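You operate a simulated robot arm through the tools that you are given. There is no shell and no other tool.

You run a simulated robot arm. Do the job below in one go: nothing can be reset, and whatever is moved stays where it is left.

TASK
Mesh the 20, 28, 24 and 40 tooth gears on H26 to H29.
Fine: one on each stud, in that order from H26; push both slides in till the teeth meet; the other three gears stay where they lie.
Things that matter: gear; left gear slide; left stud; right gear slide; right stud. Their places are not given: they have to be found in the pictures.

Only the result counts: the job must be done as asked and must still hold three seconds after the hand-in. Knocking over, shifting, dropping, spilling or breaking anything else fails it.

THE ROBOT
A 7-joint arm with a four-finger gripper, fixed in place. Base frame: the origin is on the floor under the middle of its stand, x ahead of it, y to its left, z up; the work surface is at about z = 900. Lengths are in mm, angles in rad, forces in N, time in s.
It reaches about 1223 mm from its shoulder. Its first joint turns from -1.204 to 3.002 rad. Payload 3.67 kg.
The TCP is the grasp point between the finger pads, 28 mm short of the fingertips. In the tool frame z runs along the fingers and y along their closing line. The gripper opens to 112 mm; its body begins 73 mm behind the TCP.
Orientation is told as [roll, pitch, yaw] about the base's x, y, z axes, in that order, counted from this pose: with the fingers straight down and closing along the base's y, the tool's x points along the base's -x, its y along +y and its z along -z.

THE INTERFACE
- The arm moves only by the tool nudge_tool. Its argument "commands" is a list of rows, each a list of 7 numbers: the shift along the base's x, y, z in mm, then the turn, a rotation vector about the base's x, y, z in degrees, then the opening, from 0 (shut) to 1 (fully open). In form: [[x, y, z, ax, ay, az, grip], ...]. A call has 1 to 20 rows; each row is the pose to reach, as a shift and turn from the pose commanded when the call began. A row lasts 0.2 s, in which the tool goes at most 50 mm and 0.15 rad; a call with a longer step from one row to the next is refused whole, and so is a gripper value outside its range. Where a pose cannot be reached the arm comes as near as it can. A force on the tool above 90 N (or 10 N above the force at the start of the call, whichever is more), or a blocked arm, ends the call early, and 0.2 s more pass. The fingers move at their own pace (about 102.5 mm/s each) and stop on an object; they squeeze with about 41 N. The grip force told is the motor's: it shows also when the fingers shut on nothing. Time passes only in rows, and 0.2 s behind the last, so rows that repeat a pose let the fingers close. The reply holds the time, the measured pose of the TCP, the force on the tool along the base axes, the opening and the grip force, in the units named above and with some noise, with the torque about the TCP (base axes, N m) and any sound that the robot's microphone picked up.
- Cameras (640 x 400 px; columns grow to the right, rows downward): "scene" is fixed at [48.1, -649.9, 1632.9]; the picture's right is [0.08, -1.00, 0.00], its down [-0.70, -0.05, -0.71] and it looks along [0.71, 0.05, -0.71] (base axes); focal length 339 px, centre (320, 200). "wrist" rides on the gripper at [60, -18, -104] in the tool frame; the picture's right is [0.29, 0.96, 0.00], its down [-0.80, 0.24, -0.55] and it looks along [-0.53, 0.16, 0.83] (tool axes); focal length 234 px, centre (320, 200).
- capture(camera): a new picture of that camera. No time passes.
- move_column(by): slides the trunk up (or, below 0, down) by that many mm; the arm rides with it, the base frame stays. It gives what a move gives, with no picture.
- locate(camera, pixels): for up to 12 pixels [column, row] of the newest picture of that camera ("zoom" is the newest enlarged one), the place [x, y, z] in the base frame of the surface seen there, good to about 2 mm. No time passes.
- zoom(camera, box): a new picture of the part [left, top, right, bottom] of that camera's present view, enlarged. No time passes.
- hand_in(): hands the job in; it is judged then, once.

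Unless the task says otherwise, let go and move clear before handing in.

The tools are called after ">>>" as a command line: name --pt "numbers of a row" for each row, then --argument value for the rest, lists and objects as JSON in quotes. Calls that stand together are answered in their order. nudge_tool: Moves the arm, as the interface text tells. Its arguments: {"type":"object","properties":{"commands":{"type":"array","items":{"type":"array","items":{"type":"number"}}}},"required":["commands"]} The other tools are called the same way: move_column (by) moves the trunk up or down; capture (camera) takes a picture; locate (camera, pixels) gives the place of the surface under pixels of a picture; zoom (camera, box) takes an enlarged picture of a part of a camera's view; hand_in () hands the job in.

At the start:

```text
time: 0.0
position: [689.8, -548.3, 1197.7]
tcp_rot: [0.0, 0.0, 0.001]
force: [-0.4, -0.8, 0.5]
wrist_torque: [-0.03, 0.02, 0.06]
width: 112.1
grasp_force: 0.1
trunk travel left (down, up): [-675.0, 165.0]
```

scene: 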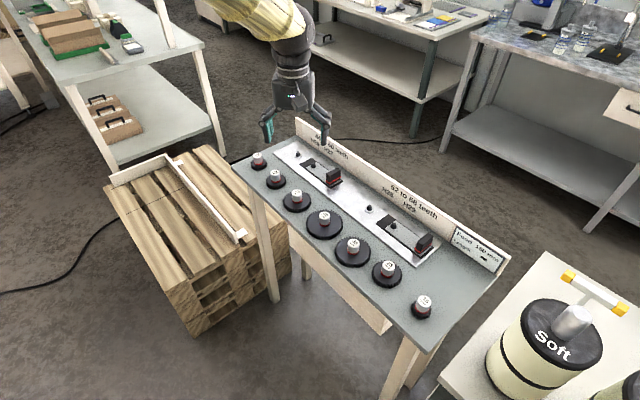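
wrist: 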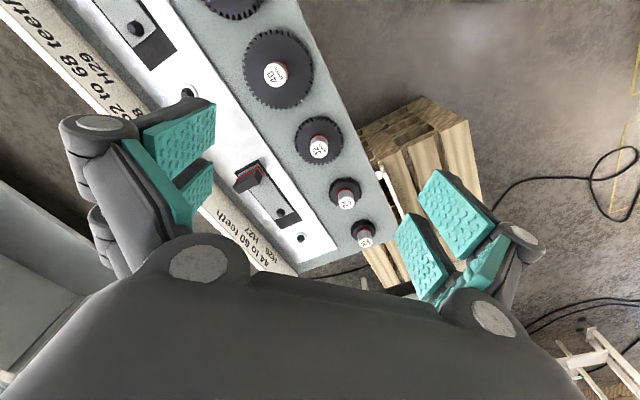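

The scene picture shows seven gears with numbered hubs in a row (from (258,160) to (423,305)) and a white plate with two slides (about (325,172) and (408,237)). I'll zoom in to read the labels.

>>> zoom --camera "scene" --box '[230, 110, 390, 210]'

>>> zoom --camera "scene" --box '[330, 170, 520, 330]'

>>> zoom --camera "wrist" --box '[220, 0, 400, 280]'

```text
4.00 times, centred on (310, 160) of scene
```

zoom: 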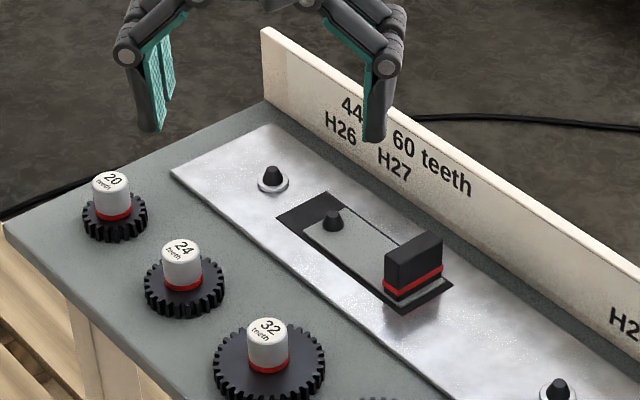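

```text
2.50 times, centred on (425, 250) of scene
```

zoom: 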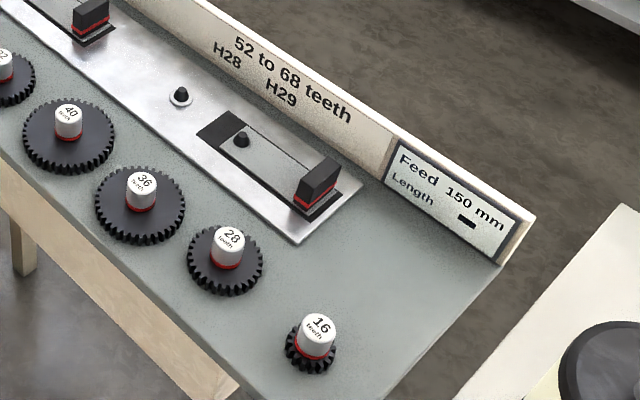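

```text
1.43 times, centred on (310, 140) of wrist
```

zoom: 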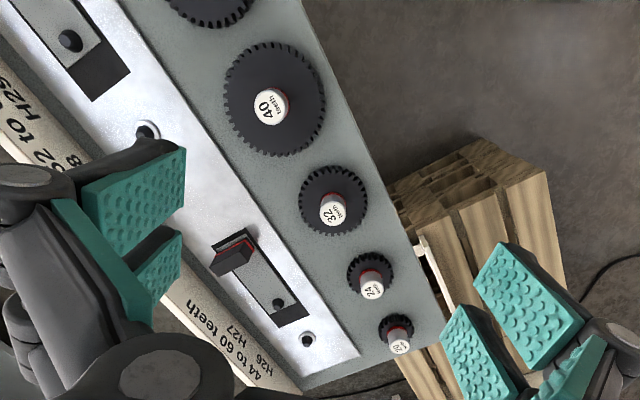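

The gears read, from left, 20, 24, 32, 40, 36, 28, 16; H26/H28 are fixed studs and H27/H29 ride on the slides. I'll locate points on the left half first.

>>> zoom --camera "scene" --box '[230, 130, 350, 205]'

```text
5.33 times, centred on (290, 168) of scene
```

zoom: 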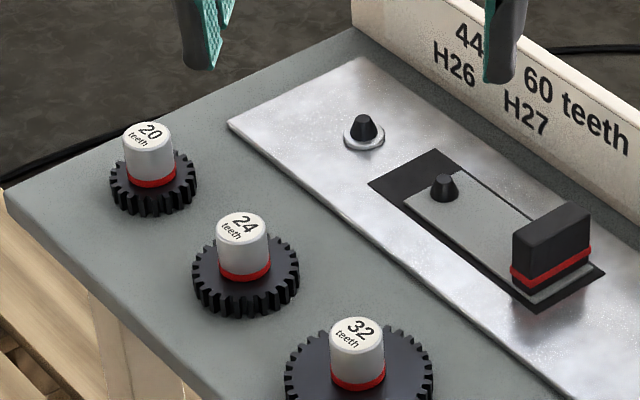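

>>> locate --camera "zoom" --pixels '[[149, 131], [128, 125], [152, 207], [241, 224], [363, 119], [363, 145], [443, 180], [443, 196], [557, 228], [547, 262], [520, 230], [588, 205]]'

>>> locate --camera "zoom" --pixels '[[228, 124], [358, 57], [433, 150], [370, 184], [405, 203], [460, 170], [537, 312], [605, 270], [355, 330], [120, 190], [270, 250], [512, 290]]'

```text
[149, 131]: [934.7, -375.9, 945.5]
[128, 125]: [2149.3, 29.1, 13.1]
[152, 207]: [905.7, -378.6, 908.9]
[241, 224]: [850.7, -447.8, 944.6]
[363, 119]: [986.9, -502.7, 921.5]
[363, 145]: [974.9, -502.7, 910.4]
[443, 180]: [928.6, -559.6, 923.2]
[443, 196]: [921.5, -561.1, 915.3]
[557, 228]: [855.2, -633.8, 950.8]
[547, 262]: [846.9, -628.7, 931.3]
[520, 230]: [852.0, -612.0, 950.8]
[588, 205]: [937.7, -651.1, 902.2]
```

```text
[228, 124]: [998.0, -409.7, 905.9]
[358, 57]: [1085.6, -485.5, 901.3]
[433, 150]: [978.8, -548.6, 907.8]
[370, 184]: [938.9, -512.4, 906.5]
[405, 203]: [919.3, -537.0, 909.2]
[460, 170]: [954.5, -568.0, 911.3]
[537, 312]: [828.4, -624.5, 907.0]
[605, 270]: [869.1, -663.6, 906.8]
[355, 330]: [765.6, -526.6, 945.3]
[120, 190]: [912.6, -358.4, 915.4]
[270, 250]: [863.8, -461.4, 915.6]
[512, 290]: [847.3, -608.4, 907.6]
```

Left half located: H26 near (982,-503), H27 near (928,-560). Now the right half.

>>> zoom --camera "scene" --box '[340, 190, 460, 265]'

```text
5.33 times, centred on (400, 228) of scene
```

zoom: 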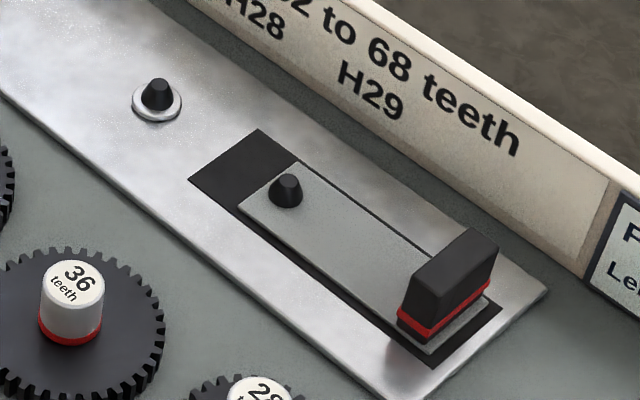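

>>> locate --camera "zoom" --pixels '[[158, 83], [157, 100], [156, 108], [288, 177], [287, 192], [440, 275], [460, 250], [425, 305], [258, 130], [188, 180], [237, 206], [297, 163]]'

>>> locate --camera "zoom" --pixels '[[420, 270], [470, 232], [490, 245], [447, 276], [400, 318], [428, 368], [503, 306], [490, 300], [428, 352], [550, 290], [418, 398], [385, 265]]'

>>> zoom --camera "scene" --box '[350, 245, 446, 325]'

```text
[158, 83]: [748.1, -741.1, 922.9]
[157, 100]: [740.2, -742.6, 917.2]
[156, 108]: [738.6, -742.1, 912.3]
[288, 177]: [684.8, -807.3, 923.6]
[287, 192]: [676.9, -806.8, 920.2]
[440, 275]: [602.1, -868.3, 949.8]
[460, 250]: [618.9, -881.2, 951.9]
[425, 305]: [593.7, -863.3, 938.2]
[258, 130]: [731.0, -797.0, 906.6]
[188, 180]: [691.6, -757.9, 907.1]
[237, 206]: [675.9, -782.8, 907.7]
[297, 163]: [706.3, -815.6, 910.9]
```

```text
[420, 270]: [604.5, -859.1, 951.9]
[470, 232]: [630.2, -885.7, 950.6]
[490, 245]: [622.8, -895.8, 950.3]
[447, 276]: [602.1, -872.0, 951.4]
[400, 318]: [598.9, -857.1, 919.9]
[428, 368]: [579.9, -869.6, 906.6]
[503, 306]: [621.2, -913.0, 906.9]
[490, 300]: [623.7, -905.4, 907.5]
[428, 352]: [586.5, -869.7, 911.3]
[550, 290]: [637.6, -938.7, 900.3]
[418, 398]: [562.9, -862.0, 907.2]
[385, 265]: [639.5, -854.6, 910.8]
```

```text
5.00 times, centred on (398, 285) of scene
```

zoom: 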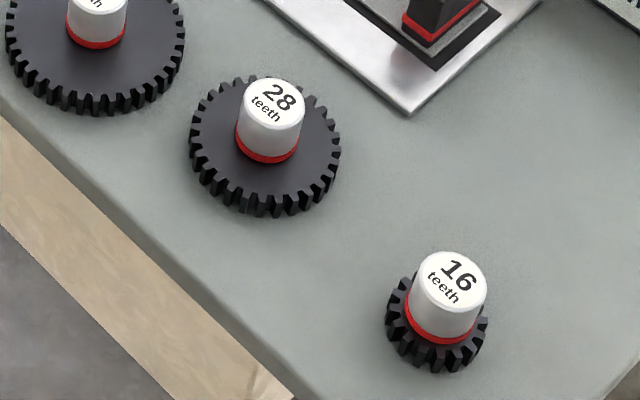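

Right half located; the plate runs along about (-0.71,-0.71). Now the 28 gear, and next the 40 gear.

>>> locate --camera "zoom" --pixels '[[273, 95], [246, 92], [301, 100], [275, 80], [270, 110], [268, 158], [225, 170], [305, 170], [265, 190], [222, 100], [330, 150], [240, 205]]'

>>> zoom --camera "scene" --box '[290, 195, 370, 245]'

```text
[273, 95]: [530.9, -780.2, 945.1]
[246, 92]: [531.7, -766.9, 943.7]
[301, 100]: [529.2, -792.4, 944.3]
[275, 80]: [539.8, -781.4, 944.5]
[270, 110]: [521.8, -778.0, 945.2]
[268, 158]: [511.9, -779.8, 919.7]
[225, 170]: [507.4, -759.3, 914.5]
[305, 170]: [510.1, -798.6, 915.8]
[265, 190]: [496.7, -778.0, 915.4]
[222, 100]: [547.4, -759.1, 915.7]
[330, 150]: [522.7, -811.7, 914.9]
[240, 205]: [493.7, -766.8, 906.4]
```

```text
8.00 times, centred on (330, 220) of scene
```

zoom: 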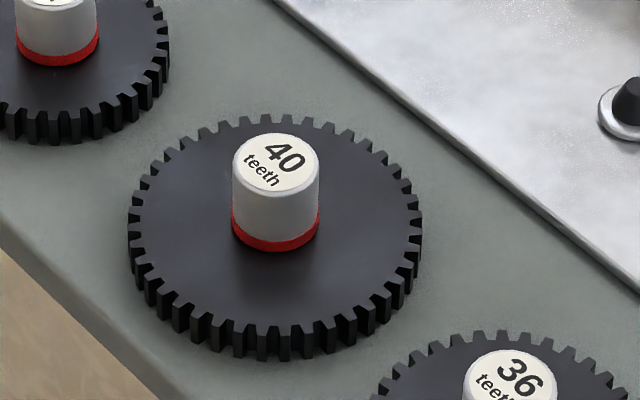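

Gear 28's hub top is at about (530.5,-780,945). Now gear 40's hub.

>>> locate --camera "zoom" --pixels '[[276, 162], [236, 162], [316, 162], [276, 136], [276, 188], [140, 200], [412, 215], [275, 120], [265, 320], [275, 248]]'

>>> zoom --camera "scene" --box '[240, 145, 304, 185]'

```text
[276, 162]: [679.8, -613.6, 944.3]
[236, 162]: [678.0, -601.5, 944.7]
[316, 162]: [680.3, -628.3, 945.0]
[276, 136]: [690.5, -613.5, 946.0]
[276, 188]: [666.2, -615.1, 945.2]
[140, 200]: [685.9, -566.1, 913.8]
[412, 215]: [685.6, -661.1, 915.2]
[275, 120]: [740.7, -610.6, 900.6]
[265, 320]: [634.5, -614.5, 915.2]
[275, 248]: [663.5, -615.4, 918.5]
```

```text
10.00 times, centred on (272, 165) of scene
```

zoom: 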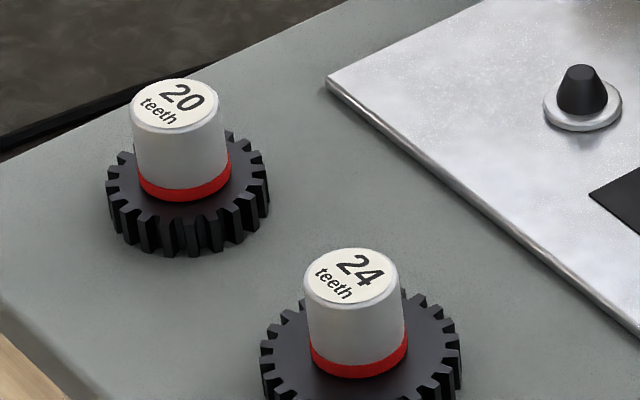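

>>> locate --camera "zoom" --pixels '[[175, 104], [136, 104], [214, 104], [175, 84], [175, 124], [353, 276], [308, 276], [397, 276], [353, 252], [353, 300], [582, 72], [582, 100]]'

```text
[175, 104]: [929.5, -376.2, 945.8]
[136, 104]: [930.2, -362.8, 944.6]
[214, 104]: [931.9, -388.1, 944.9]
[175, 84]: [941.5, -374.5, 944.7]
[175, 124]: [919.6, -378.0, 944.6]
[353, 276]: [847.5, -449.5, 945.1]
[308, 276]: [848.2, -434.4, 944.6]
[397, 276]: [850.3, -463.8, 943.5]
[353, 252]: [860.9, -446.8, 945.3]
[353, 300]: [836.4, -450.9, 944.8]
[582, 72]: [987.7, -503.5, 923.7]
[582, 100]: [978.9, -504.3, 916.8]
```

I have hub centres: 20 ≈ (930.5,-376), 24 ≈ (848.5,-449), 40 ≈ (679.5,-614.5), 28 ≈ (530.5,-780), tops at z≈945. I need the board's height and clearance behind the plate, so I'll locate points along its top edge.

>>> zoom --camera "scene" --box '[280, 105, 520, 275]'

```text
2.35 times, centred on (400, 190) of scene
```

zoom: 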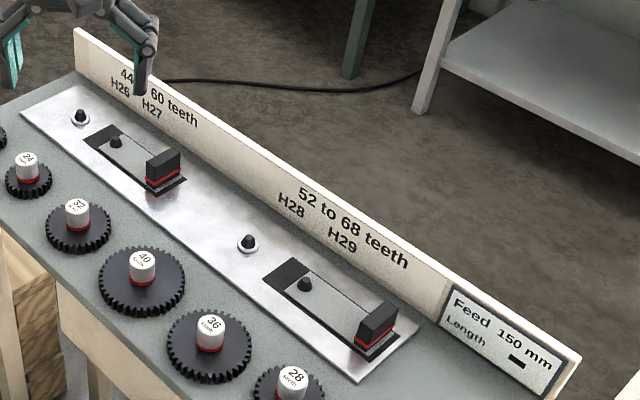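

>>> locate --camera "zoom" --pixels '[[80, 33], [220, 115], [240, 127], [330, 185], [420, 245], [500, 297], [245, 180], [260, 195], [432, 318], [555, 370], [110, 90], [300, 225]]'

>>> capture --camera "wrist"

>>> locate --camera "wrist" --pixels '[[180, 130], [200, 195], [440, 215], [415, 255], [470, 265], [366, 235], [348, 199], [318, 147], [274, 73], [301, 237], [282, 211], [247, 177]]'

```text
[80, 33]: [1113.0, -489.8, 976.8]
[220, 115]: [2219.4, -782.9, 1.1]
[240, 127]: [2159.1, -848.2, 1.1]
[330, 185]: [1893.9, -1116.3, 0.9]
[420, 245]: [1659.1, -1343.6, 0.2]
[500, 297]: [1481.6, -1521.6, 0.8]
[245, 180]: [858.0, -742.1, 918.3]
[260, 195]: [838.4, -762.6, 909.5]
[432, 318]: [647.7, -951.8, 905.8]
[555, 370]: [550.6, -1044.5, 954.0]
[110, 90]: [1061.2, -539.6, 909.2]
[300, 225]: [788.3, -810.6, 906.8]
```

```text
taken
```

wrist: 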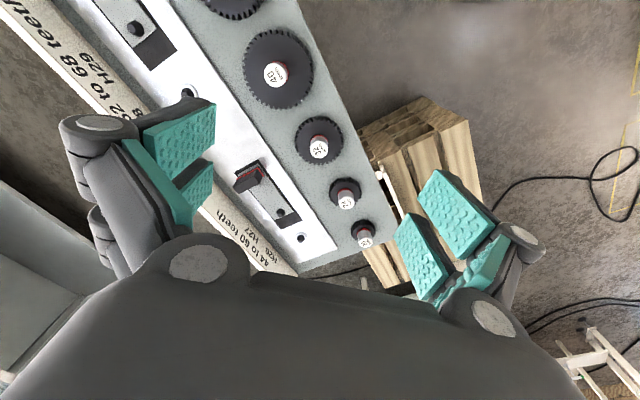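

```text
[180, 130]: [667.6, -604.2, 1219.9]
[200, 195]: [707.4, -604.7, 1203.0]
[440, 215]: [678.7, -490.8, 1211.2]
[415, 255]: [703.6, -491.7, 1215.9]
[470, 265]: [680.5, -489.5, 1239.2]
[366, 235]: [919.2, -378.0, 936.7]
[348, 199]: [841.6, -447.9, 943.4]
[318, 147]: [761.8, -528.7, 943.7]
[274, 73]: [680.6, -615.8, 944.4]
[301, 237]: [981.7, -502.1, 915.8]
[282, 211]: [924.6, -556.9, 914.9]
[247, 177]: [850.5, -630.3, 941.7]
```

The board is about 82 mm behind the stud line with its top at z≈977; the pads sit in pairs about ±20 mm along tool x. I'll check the pad geometry in the wrist picture more closely.

>>> zoom --camera "wrist" --box '[380, 160, 560, 310]'

>>> locate --camera "wrist" --pixels '[[436, 172], [492, 223], [462, 255], [421, 203], [411, 212], [448, 265], [432, 298], [397, 240], [535, 240], [505, 262], [90, 125], [95, 215]]'

```text
2.67 times, centred on (470, 235) of wrist
```

zoom: 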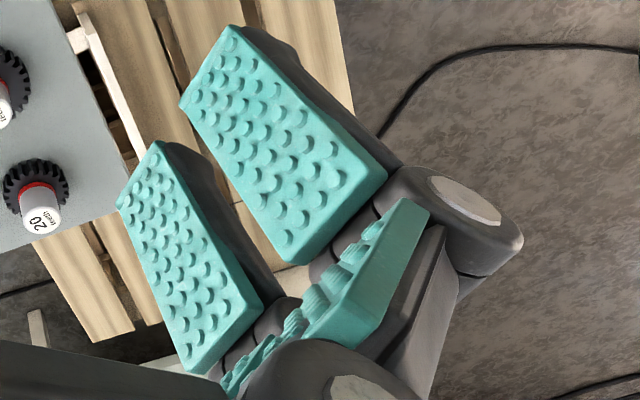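

```text
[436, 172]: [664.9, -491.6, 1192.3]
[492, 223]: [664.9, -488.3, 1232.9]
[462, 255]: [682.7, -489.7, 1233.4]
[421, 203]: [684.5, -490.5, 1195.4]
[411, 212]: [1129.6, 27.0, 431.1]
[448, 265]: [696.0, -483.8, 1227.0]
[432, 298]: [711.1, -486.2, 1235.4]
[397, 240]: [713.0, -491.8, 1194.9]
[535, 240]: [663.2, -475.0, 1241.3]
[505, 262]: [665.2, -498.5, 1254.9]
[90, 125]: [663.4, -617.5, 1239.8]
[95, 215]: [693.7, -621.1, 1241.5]
```

The pads are about 18 mm wide, two per side with an 11 mm gap centred on the TCP, and their tips sweep down as they close. I'll turn the tool by 45° so it closes across the row, and go above gear 20 at z≈1060.

>>> nudge_tool --pt "20 14 -10 0 0 4 1" --pt "44 31 -25 0 0 8 0.9" --pt "68 48 -40 0 0 12 0.8" --pt "92 65 -55 0 0 16 0.7" --pt "116 82 -70 0 0 20 0.6" --pt "140 99 -85 0 0 25 0.55" --pt "164 116 -100 0 0 30 0.5" --pt "188 134 -112 0 0 35 0.5" --pt "212 151 -124 0 0 40 0.5" --pt "230 165 -132 0 0 43 0.5" --pt "240.7 172.3 -137.7 0 0 45 0.5" --pt "240.7 172.3 -137.7 0 0 45 0.5"

>>> capture --camera "wrist"

>>> capture --camera "scene"

```text
time: 2.6
position: [930.2, -375.7, 1060.7]
tcp_rot: [0.0, 0.002, 0.785]
force: [-0.6, 0.5, 1.2]
wrist_torque: [0.0, 0.0, 0.0]
width: 56.0
grasp_force: 0.1
trunk travel left (down, up): [-675.0, 165.0]
```

```text
taken
```

wrist: 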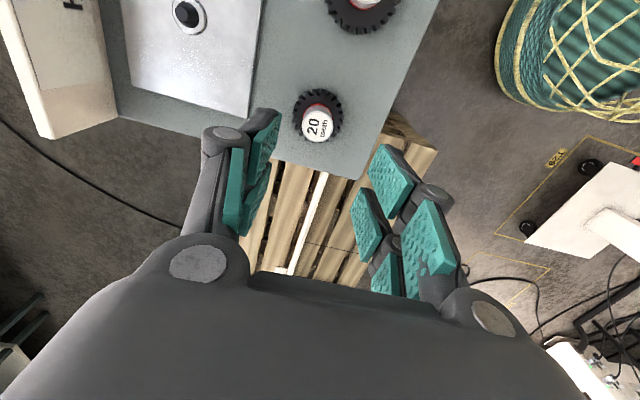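

```text
taken
```

scene: 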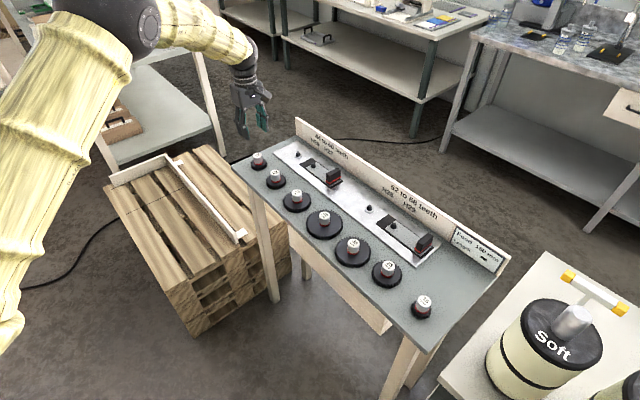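

The arm is above gear 20; the hub top shows at about (317,127), near where the point under the TCP should be (320,126). I'll zoom to refine.

>>> zoom --camera "wrist" --box '[270, 80, 366, 140]'

```text
6.67 times, centred on (318, 110) of wrist
```

zoom: 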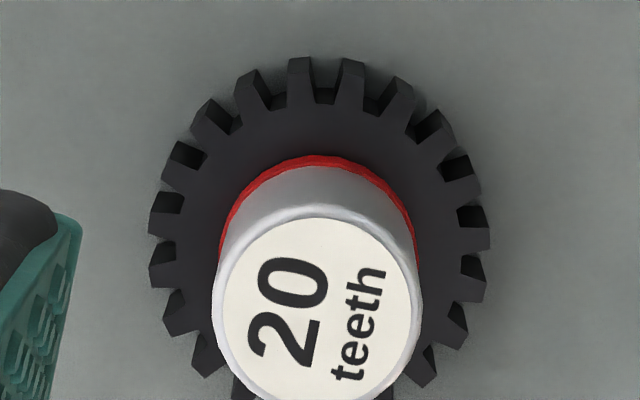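

>>> locate --camera "zoom" --pixels '[[318, 306], [300, 306], [336, 306], [318, 290], [318, 322], [300, 290], [336, 322], [330, 300], [310, 312], [240, 306], [400, 306], [318, 230]]'

```text
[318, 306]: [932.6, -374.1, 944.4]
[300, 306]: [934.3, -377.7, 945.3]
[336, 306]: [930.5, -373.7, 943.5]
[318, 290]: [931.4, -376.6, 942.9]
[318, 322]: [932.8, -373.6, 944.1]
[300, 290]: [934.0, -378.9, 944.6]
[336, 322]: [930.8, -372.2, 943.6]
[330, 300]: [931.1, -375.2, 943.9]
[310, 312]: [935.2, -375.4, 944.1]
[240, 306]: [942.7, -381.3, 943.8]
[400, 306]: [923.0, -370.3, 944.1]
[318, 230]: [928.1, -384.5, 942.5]
```

The hub centre averages to about (932,-375.5), about 1.5 mm from the TCP. I'll shift slightly and come down to z≈947, still open at 56 mm.

>>> nudge_tool --pt "1.5 0 -20 0 0 0 0.5" --pt "1.5 0 -45 0 0 0 0.5" --pt "1.5 0 -70 0 0 0 0.5" --pt "1.5 0 -90 0 0 0 0.5" --pt "1.5 0 -105 0 0 0 0.5" --pt "1.5 0 -113 0 0 0 0.5" --pt "1.5 0 -113 0 0 0 0.5"

>>> capture --camera "wrist"

>>> zoom --camera "scene" --box '[220, 100, 316, 180]'

```text
time: 4.2
position: [931.0, -376.6, 946.6]
tcp_rot: [0.0, -0.001, 0.786]
force: [-0.3, 0.0, 0.8]
wrist_torque: [0.02, -0.02, 0.03]
width: 55.9
grasp_force: 0.1
trunk travel left (down, up): [-675.0, 165.0]
```

```text
taken
```

wrist: 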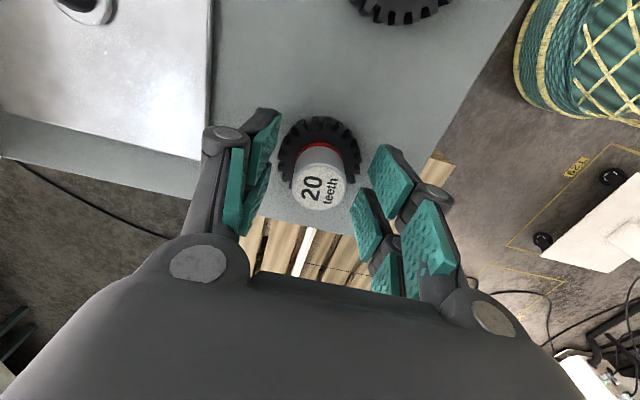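

```text
5.00 times, centred on (268, 140) of scene
```

zoom: 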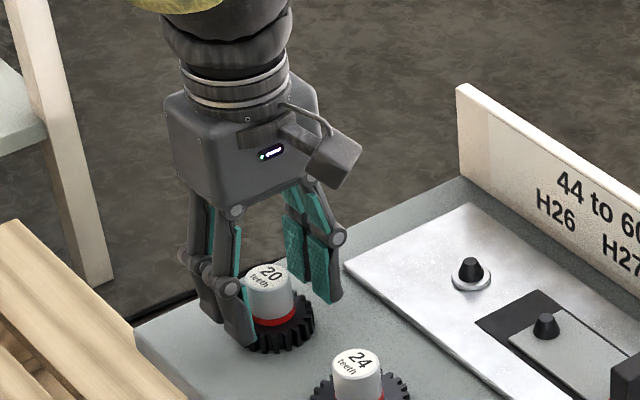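

The hub top sits at about (320,187) between the pads, as wanted. I'll close on it.

>>> nudge_tool --pt "0 0 0 0 0 0 0.35" --pt "0 0 0 0 0 0 0.2" --pt "0 0 0 0 0 0 0" --pt "0 0 0 0 0 0 0"

>>> capture --camera "wrist"

>>> zoom --camera "scene" --box '[220, 100, 316, 180]'

```text
time: 5.2
position: [932.2, -375.7, 947.1]
tcp_rot: [-0.001, 0.0, 0.786]
force: [-1.4, -0.4, -0.6]
wrist_torque: [0.01, -0.01, -0.02]
width: 27.1
grasp_force: 41.5
trunk travel left (down, up): [-675.0, 165.0]
```

```text
taken
```

wrist: 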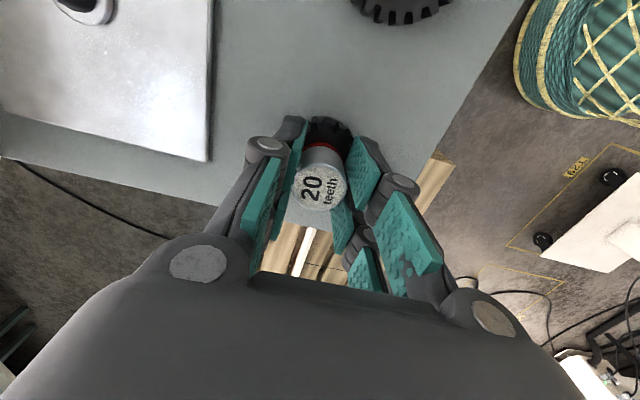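

```text
5.00 times, centred on (268, 140) of scene
```

zoom: 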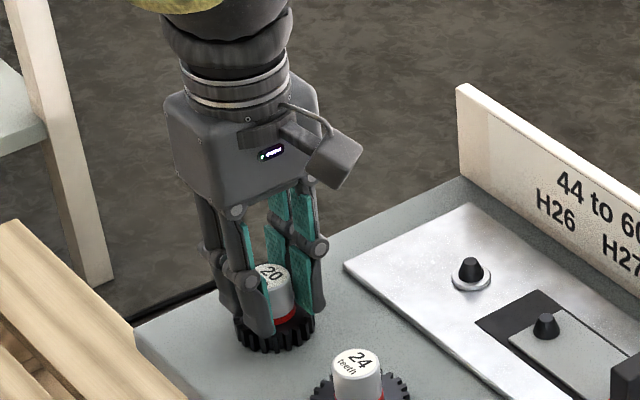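

The grip holds at 27.1 mm with 41 N. I'll lift straight up to carrying height.

>>> nudge_tool --pt "0 0 8 0 0 0 0" --pt "0 0 25 0 0 0 0" --pt "0 0 50 0 0 0 0" --pt "0 0 80 0 0 0 0" --pt "0 0 105 0 0 0 0" --pt "0 0 115 0 0 0 0"

>>> capture --camera "wrist"

>>> capture --camera "scene"

```text
time: 6.6
position: [931.0, -374.9, 1061.5]
tcp_rot: [0.0, 0.0, 0.785]
force: [0.1, -0.2, -0.9]
wrist_torque: [0.0, -0.02, -0.03]
width: 27.0
grasp_force: 41.0
trunk travel left (down, up): [-675.0, 165.0]
```

```text
taken
```

wrist: 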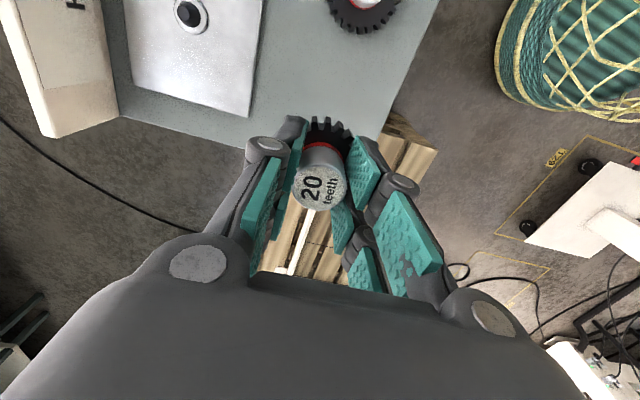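

```text
taken
```

scene: 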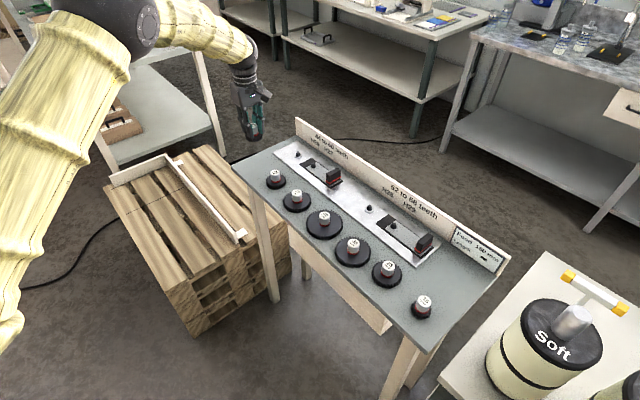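

Gear 20 is lifted and in the grip. H26 shows in the wrist view at (188,15); I'll zoom on it to measure stud centre.

>>> zoom --camera "wrist" --box '[160, 0, 224, 40]'

>>> locate --camera "zoom" --pixels '[[280, 130], [270, 110], [300, 150], [260, 160], [320, 200], [200, 100], [360, 200], [300, 280], [280, 60], [220, 220], [350, 100], [285, 145]]'

>>> zoom --camera "scene" --box '[282, 143, 314, 163]'

```text
10.00 times, centred on (192, 20) of wrist
```

zoom: 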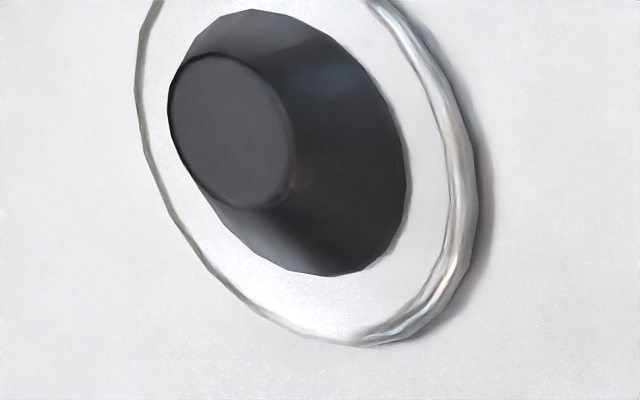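

```text
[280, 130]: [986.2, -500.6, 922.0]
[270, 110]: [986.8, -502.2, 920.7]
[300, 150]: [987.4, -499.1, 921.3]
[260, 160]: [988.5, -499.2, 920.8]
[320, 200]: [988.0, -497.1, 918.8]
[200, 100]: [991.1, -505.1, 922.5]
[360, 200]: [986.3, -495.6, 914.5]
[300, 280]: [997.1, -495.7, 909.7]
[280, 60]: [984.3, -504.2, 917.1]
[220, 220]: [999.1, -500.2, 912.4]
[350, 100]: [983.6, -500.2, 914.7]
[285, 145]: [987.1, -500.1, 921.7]
```

```text
16.00 times, centred on (298, 153) of scene
```

zoom: 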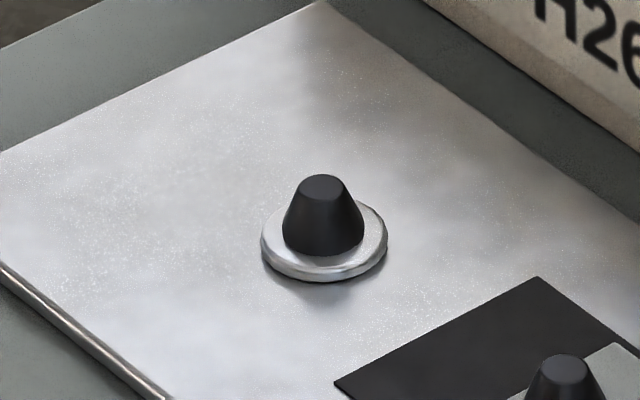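

>>> locate --camera "zoom" --pixels '[[322, 187], [312, 187], [332, 187], [322, 182], [322, 192], [317, 185], [327, 189], [270, 235], [380, 235], [323, 262], [300, 235], [345, 235]]'

>>> zoom --camera "wrist" --box '[160, 0, 224, 40]'

>>> locate --camera "zoom" --pixels '[[232, 130], [212, 130], [252, 130], [232, 110], [232, 150], [222, 120], [242, 140], [190, 110], [275, 155], [222, 80], [245, 185], [237, 125]]'

```text
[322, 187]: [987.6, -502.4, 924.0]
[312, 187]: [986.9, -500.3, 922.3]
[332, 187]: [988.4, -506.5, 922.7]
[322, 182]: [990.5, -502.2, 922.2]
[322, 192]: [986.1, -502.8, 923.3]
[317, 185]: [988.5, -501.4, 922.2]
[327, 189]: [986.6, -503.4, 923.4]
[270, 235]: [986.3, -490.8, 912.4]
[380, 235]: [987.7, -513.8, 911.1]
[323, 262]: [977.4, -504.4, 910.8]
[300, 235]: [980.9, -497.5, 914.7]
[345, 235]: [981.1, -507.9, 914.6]
```

```text
10.00 times, centred on (192, 20) of wrist
```

zoom: 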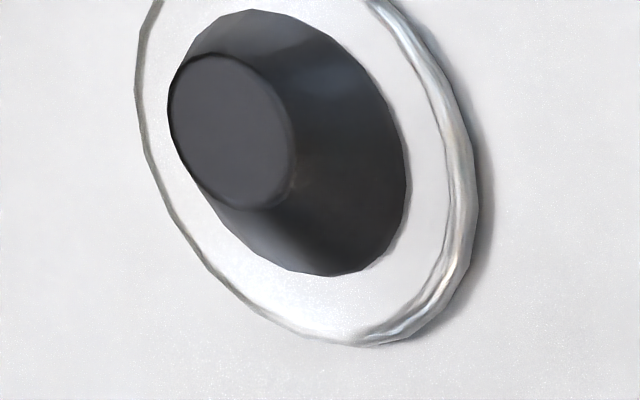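

```text
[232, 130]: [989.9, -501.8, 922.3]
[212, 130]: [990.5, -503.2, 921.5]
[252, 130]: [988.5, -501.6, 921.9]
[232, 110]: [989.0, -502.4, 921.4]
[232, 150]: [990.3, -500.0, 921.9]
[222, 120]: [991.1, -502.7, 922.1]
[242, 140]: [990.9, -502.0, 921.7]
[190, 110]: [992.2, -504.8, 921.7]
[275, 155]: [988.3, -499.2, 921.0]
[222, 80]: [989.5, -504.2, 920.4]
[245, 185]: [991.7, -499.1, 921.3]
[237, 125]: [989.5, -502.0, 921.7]
```

Scene puts H26 at (987.8,-502.7), wrist at (990.0,-501.9); the same ~(2,1) bias showed up on hub 20. I'll measure the hub as it is held, in both views.

>>> zoom --camera "wrist" --box '[272, 160, 368, 220]'

>>> locate --camera "zoom" --pixels '[[318, 180], [300, 180], [336, 180], [318, 160], [318, 200], [300, 200], [336, 160], [230, 180], [410, 180], [318, 100], [318, 260], [330, 190]]'

>>> zoom --camera "scene" --box '[218, 90, 282, 150]'

```text
6.67 times, centred on (320, 190) of wrist
```

zoom: 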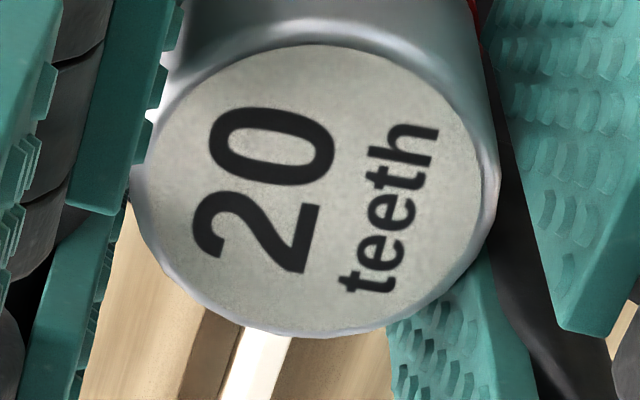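

```text
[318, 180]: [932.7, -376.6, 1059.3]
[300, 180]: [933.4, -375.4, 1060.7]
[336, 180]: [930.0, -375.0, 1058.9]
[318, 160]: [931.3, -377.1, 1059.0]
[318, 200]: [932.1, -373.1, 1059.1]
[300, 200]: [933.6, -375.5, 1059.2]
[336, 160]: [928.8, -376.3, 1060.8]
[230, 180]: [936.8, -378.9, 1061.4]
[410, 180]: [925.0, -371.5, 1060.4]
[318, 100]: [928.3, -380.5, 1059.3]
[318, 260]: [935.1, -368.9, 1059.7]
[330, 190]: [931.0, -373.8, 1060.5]
```

```text
6.67 times, centred on (250, 120) of scene
```

zoom: 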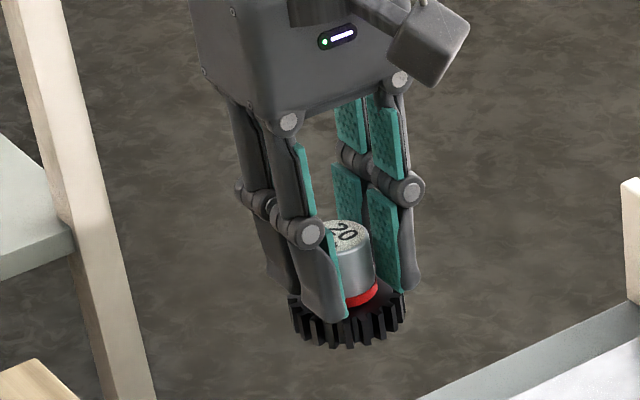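

The held hub is centred on the TCP at about (932.0,-375.4). Both cameras agree H26 lies (57.6,-126.6) from the hub, so I'll move there at height and lower until the gear is about 5 mm over the stud tip.

>>> nudge_tool --pt "8 -18 0 0 0 0 0" --pt "20 -43 0 0 0 0 0" --pt "32 -70 0 0 0 0 0" --pt "44 -97 0 0 0 0 0" --pt "53 -117 0 0 0 0 0" --pt "57.6 -126.6 0 0 0 0 0" --pt "57.6 -126.6 -20 0 0 0 0" --pt "57.6 -126.6 -45 0 0 0 0" --pt "57.6 -126.6 -65 0 0 0 0" --pt "57.6 -126.6 -80 0 0 0 0" --pt "57.6 -126.6 -86 0 0 0 0" --pt "57.6 -126.6 -86 0 0 0 0"

>>> zoom --camera "scene" --box '[266, 110, 330, 170]'

>>> capture --camera "wrist"

```text
time: 9.2
position: [988.7, -503.1, 974.8]
tcp_rot: [0.001, 0.0, 0.785]
force: [-0.9, -0.1, -1.3]
wrist_torque: [0.03, 0.04, -0.06]
width: 26.9
grasp_force: 41.5
trunk travel left (down, up): [-675.0, 165.0]
```

```text
6.67 times, centred on (298, 140) of scene
```

zoom: 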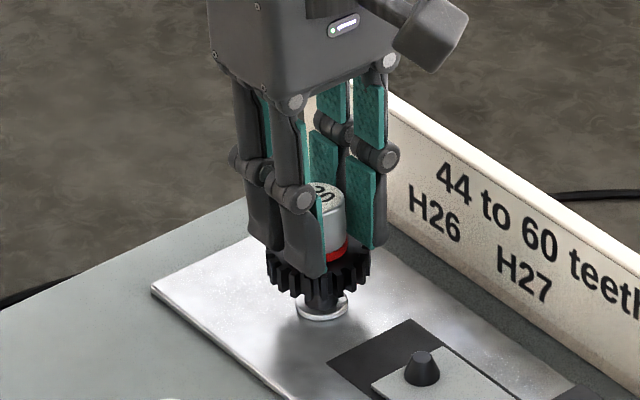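

```text
taken
```

wrist: 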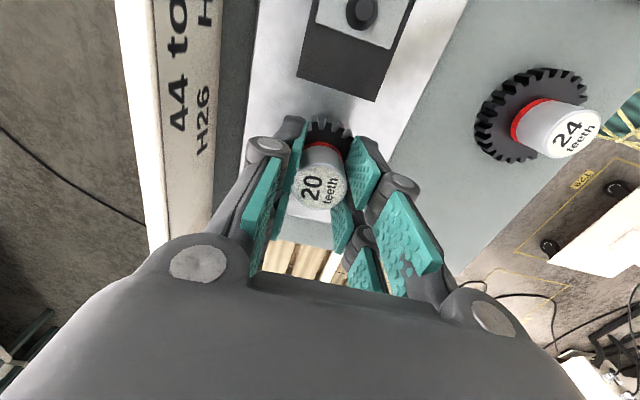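

>>> zoom --camera "scene" --box '[298, 135, 332, 161]'

>>> zoom --camera "scene" --box '[300, 136, 328, 162]'

```text
15.38 times, centred on (315, 148) of scene
```

zoom: 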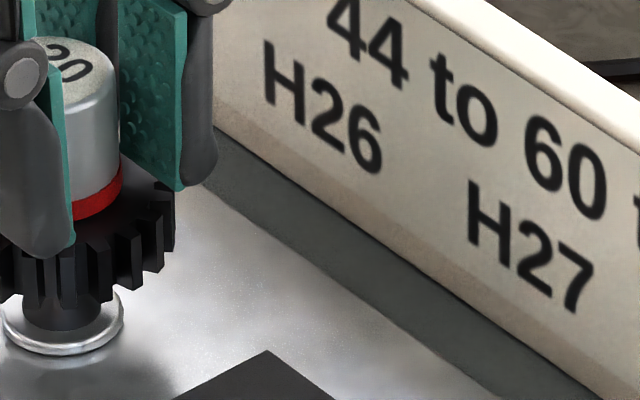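

```text
15.38 times, centred on (314, 149) of scene
```

zoom: 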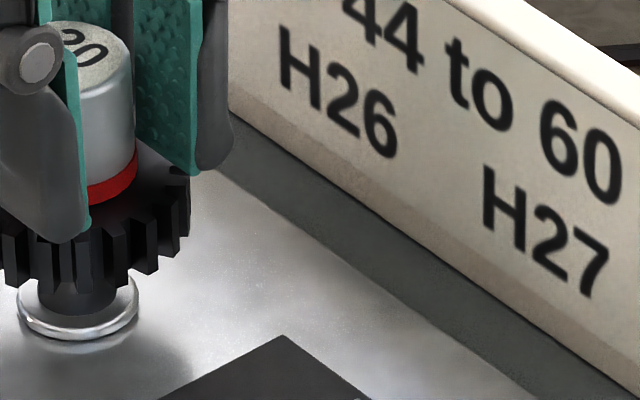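

>>> zoom --camera "scene" --box '[282, 135, 314, 161]'

>>> locate --camera "zoom" --pixels '[[330, 60], [330, 75], [345, 70], [350, 60], [230, 300], [415, 300], [320, 325], [320, 280], [290, 290], [350, 290]]'

```text
15.38 times, centred on (298, 148) of scene
```

zoom: 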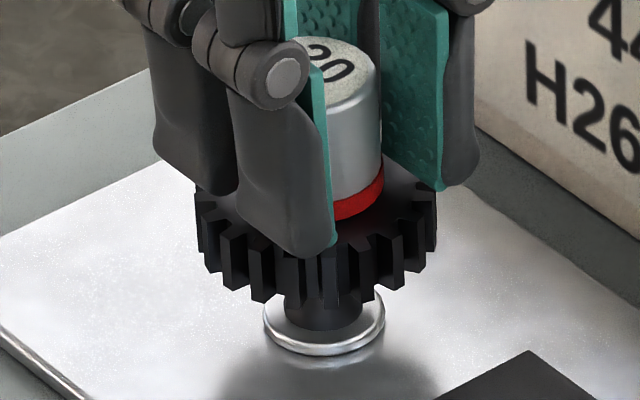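

```text
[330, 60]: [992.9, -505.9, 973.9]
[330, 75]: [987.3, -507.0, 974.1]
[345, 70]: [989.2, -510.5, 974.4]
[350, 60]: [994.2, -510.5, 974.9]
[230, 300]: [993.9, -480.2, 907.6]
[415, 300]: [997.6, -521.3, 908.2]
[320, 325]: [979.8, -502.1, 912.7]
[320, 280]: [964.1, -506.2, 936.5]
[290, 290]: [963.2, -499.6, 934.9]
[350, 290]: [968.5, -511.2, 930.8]
```

In the 15× zoom the gear's teeth span columns 195–437 (centre 316) over the collar at 263–385 (centre 324), within about 1 mm of true after perspective. The stud tip is tapered, so I'll correct slightly and lower gently.

>>> nudge_tool --pt "0.7 -0.5 0 0 0 0 0" --pt "0.7 -0.5 -3 0 0 0 0" --pt "0.7 -0.5 -6 0 0 0 0" --pt "0.7 -0.5 -8 0 0 0 0" --pt "0.7 -0.5 -10 0 0 0 0" --pt "0.7 -0.5 -12 0 0 0 0" --pt "0.7 -0.5 -12 0 0 0 0"

>>> zoom --camera "scene" --box '[282, 135, 314, 161]'

```text
time: 10.8
position: [989.1, -502.7, 962.6]
tcp_rot: [0.002, -0.001, 0.784]
force: [0.6, 0.5, -1.1]
wrist_torque: [-0.01, 0.03, 0.0]
width: 27.1
grasp_force: 41.5
trunk travel left (down, up): [-675.0, 165.0]
```

```text
15.38 times, centred on (298, 148) of scene
```

zoom: 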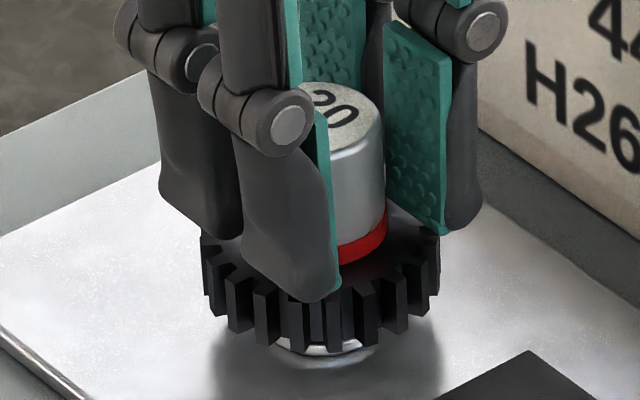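

No contact force yet and the gear has swallowed the stud tip. I'll go down the rest in small steps.

>>> nudge_tool --pt "0 0 -1.5 0 0 0 0" --pt "0 0 -3 0 0 0 0" --pt "0 0 -4 0 0 0 0" --pt "0 0 -5 0 0 0 0" --pt "0 0 -5.5 0 0 0 0" --pt "0 0 -5.5 0 0 0 0"

>>> zoom --camera "scene" --box '[282, 135, 314, 161]'

```text
time: 12.2
position: [988.6, -502.9, 957.2]
tcp_rot: [0.0, 0.001, 0.787]
force: [0.6, 0.6, -1.6]
wrist_torque: [0.01, -0.03, 0.03]
width: 27.0
grasp_force: 40.7
trunk travel left (down, up): [-675.0, 165.0]
```

```text
15.38 times, centred on (298, 148) of scene
```

zoom: 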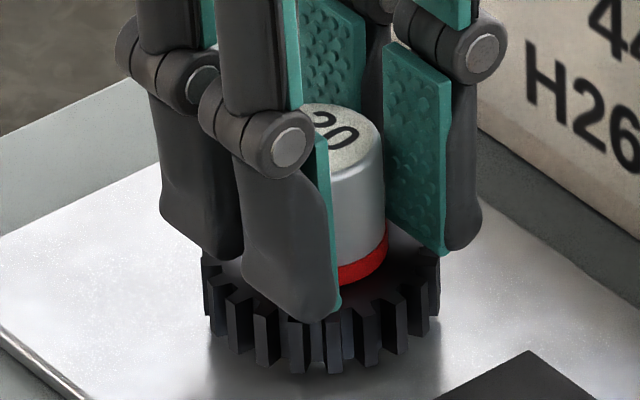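

Still free of contact at TCP z≈957. I'll keep going down in 0.5 mm steps until there's an upward force.

>>> nudge_tool --pt "0 0 -0.5 0 0 0 0" --pt "0 0 -1 0 0 0 0" --pt "0 0 -1.5 0 0 0 0" --pt "0 0 -1.5 0 0 0 0"

```text
time: 13.2
position: [989.2, -502.7, 955.3]
tcp_rot: [0.0, -0.001, 0.786]
force: [0.1, 0.9, -0.5]
wrist_torque: [0.02, 0.01, 0.0]
width: 26.8
grasp_force: 40.5
trunk travel left (down, up): [-675.0, 165.0]
```

>>> zoom --camera "scene" --box '[282, 135, 314, 161]'

>>> locate --camera "zoom" --pixels '[[345, 130], [355, 140], [340, 140], [360, 130], [350, 150], [220, 360], [320, 385], [400, 370], [240, 350], [300, 370], [345, 265], [420, 300]]'

>>> zoom --camera "wrist" --box '[272, 100, 368, 220]'

>>> locate --camera "zoom" --pixels '[[318, 250], [300, 270], [336, 270], [318, 290], [318, 310], [300, 300], [336, 300], [325, 275]]'

```text
15.38 times, centred on (298, 148) of scene
```

zoom: 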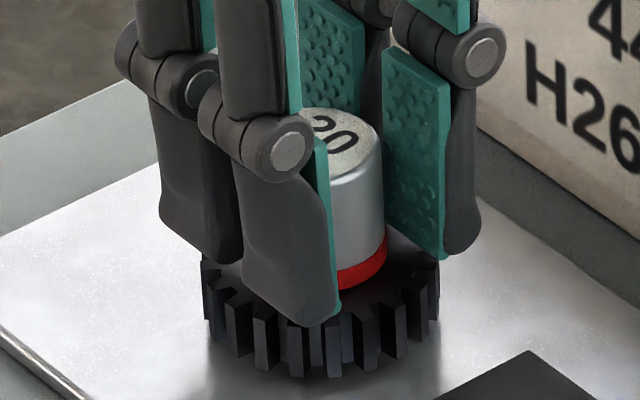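

```text
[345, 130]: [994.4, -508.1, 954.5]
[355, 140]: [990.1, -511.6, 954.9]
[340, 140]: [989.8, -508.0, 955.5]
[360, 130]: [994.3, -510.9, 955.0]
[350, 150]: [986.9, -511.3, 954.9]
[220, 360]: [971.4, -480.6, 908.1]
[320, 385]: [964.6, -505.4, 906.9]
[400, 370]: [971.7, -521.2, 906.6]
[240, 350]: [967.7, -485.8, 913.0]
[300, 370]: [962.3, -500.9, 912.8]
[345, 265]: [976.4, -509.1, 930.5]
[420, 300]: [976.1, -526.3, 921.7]
```

```text
3.33 times, centred on (320, 160) of wrist
```

zoom: 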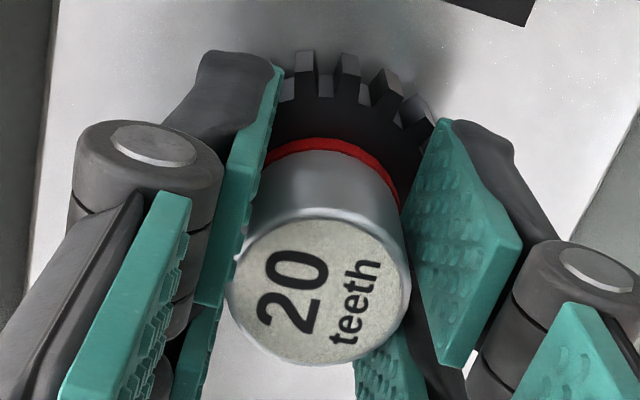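

```text
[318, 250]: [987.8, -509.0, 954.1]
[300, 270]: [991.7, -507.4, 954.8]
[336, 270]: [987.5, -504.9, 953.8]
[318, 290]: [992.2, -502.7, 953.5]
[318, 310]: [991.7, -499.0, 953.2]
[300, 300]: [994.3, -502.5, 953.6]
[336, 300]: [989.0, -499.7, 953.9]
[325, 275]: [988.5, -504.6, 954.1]
```

Hub top reads about 954.3, so the gear bottom is near 909.5, just over the collar. A few more 0.5 mm steps until contact.

>>> nudge_tool --pt "0 0 -0.5 0 0 0 0" --pt "0 0 -1 0 0 0 0" --pt "0 0 -1 0 0 0 0"

```text
time: 14.0
position: [990.0, -502.6, 956.7]
tcp_rot: [0.0, 0.0, 0.785]
force: [1.8, -0.5, 3.9]
wrist_torque: [-0.05, -0.02, 0.02]
width: 26.6
grasp_force: 40.7
trunk travel left (down, up): [-675.0, 165.0]
```

A small upward force (3.9 N) appears: the gear is seated. I'll open to 56 mm and raise clear.

>>> nudge_tool --pt "0 0 0 0 0 0 0.15" --pt "0 0 0 0 0 0 0.3" --pt "0 0 0 0 0 0 0.45" --pt "0 0 0 0 0 0 0.5" --pt "0 0 0 0 0 0 0.5"

>>> zoom --camera "scene" --box '[282, 135, 314, 161]'

>>> capture --camera "wrist"

```text
time: 15.2
position: [989.2, -503.2, 955.0]
tcp_rot: [0.0, 0.0, 0.787]
force: [0.5, 0.7, 0.5]
wrist_torque: [-0.04, 0.03, 0.0]
width: 56.1
grasp_force: 0.1
trunk travel left (down, up): [-675.0, 165.0]
```

```text
15.38 times, centred on (298, 148) of scene
```

zoom: 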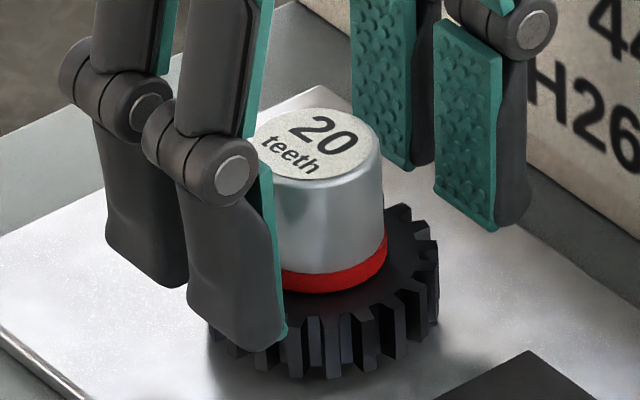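

```text
taken
```

wrist: 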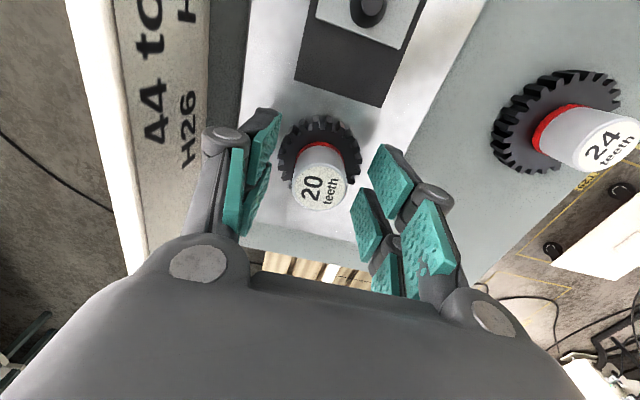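

Gear 20 sits level on H26. I'll raise clear and travel at height to above gear 28 near (532,-780).

>>> nudge_tool --pt "0 0 15 0 0 0 0.5" --pt "0 0 45 0 0 0 0.5" --pt "0 0 80 0 0 0 0.5" --pt "0 0 107 0 0 0 0.5" --pt "-20 -12 107 0 0 0 0.5" --pt "-54 -33 107 0 0 0 0.5" --pt "-90 -54 107 0 0 0 0.5" --pt "-126 -76 107 0 0 0 0.5" --pt "-162 -98 107 0 0 0 0.5" --pt "-198 -120 107 0 0 0 0.5" --pt "-234 -141 107 0 0 0 0.5" --pt "-270 -163 107 0 0 0 0.5" --pt "-306 -185 107 0 0 0 0.5" --pt "-342 -206 107 0 0 0 0.5" --pt "-378 -228 107 0 0 0 0.5" --pt "-410 -247 107 0 0 0 0.5" --pt "-436 -263 107 0 0 0 0.5" --pt "-452 -273 107 0 0 0 0.5" --pt "-458 -276.5 107 0 0 0 0.5" --pt "-458 -276.5 107 0 0 0 0.5"

>>> capture --camera "wrist"

>>> capture --camera "scene"

```text
time: 19.4
position: [531.9, -779.1, 1063.5]
tcp_rot: [0.003, -0.001, 0.784]
force: [-0.2, -0.4, -0.2]
wrist_torque: [0.02, 0.01, 0.01]
width: 56.0
grasp_force: 0.0
trunk travel left (down, up): [-675.0, 165.0]
```

```text
taken
```

wrist: 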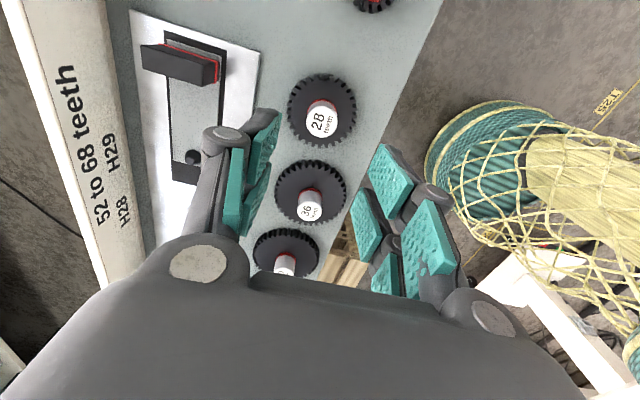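

```text
taken
```

scene: 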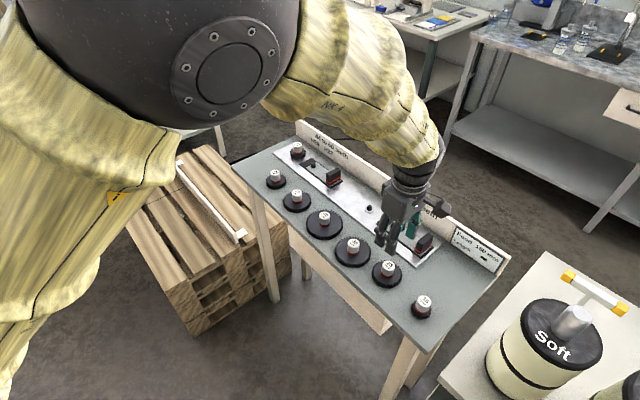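

Gear 28 is at (320,120) in the wrist view, close to under the TCP. I'll zoom to refine.

>>> zoom --camera "wrist" --box '[272, 85, 368, 145]'

>>> locate --camera "zoom" --pixels '[[325, 240], [307, 240], [343, 240], [325, 222], [325, 258], [307, 222], [343, 258], [307, 258], [343, 222], [325, 240]]'

```text
6.67 times, centred on (320, 115) of wrist
```

zoom: 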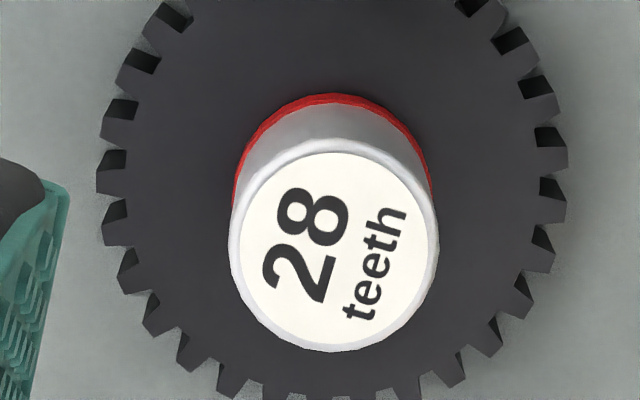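

```text
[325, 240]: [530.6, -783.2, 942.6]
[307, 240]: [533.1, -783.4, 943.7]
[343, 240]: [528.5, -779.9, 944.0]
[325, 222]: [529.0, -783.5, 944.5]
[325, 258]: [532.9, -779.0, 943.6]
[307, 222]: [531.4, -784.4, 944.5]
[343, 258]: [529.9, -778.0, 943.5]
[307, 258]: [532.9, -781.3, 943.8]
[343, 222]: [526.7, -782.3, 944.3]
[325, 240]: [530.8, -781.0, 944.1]
```

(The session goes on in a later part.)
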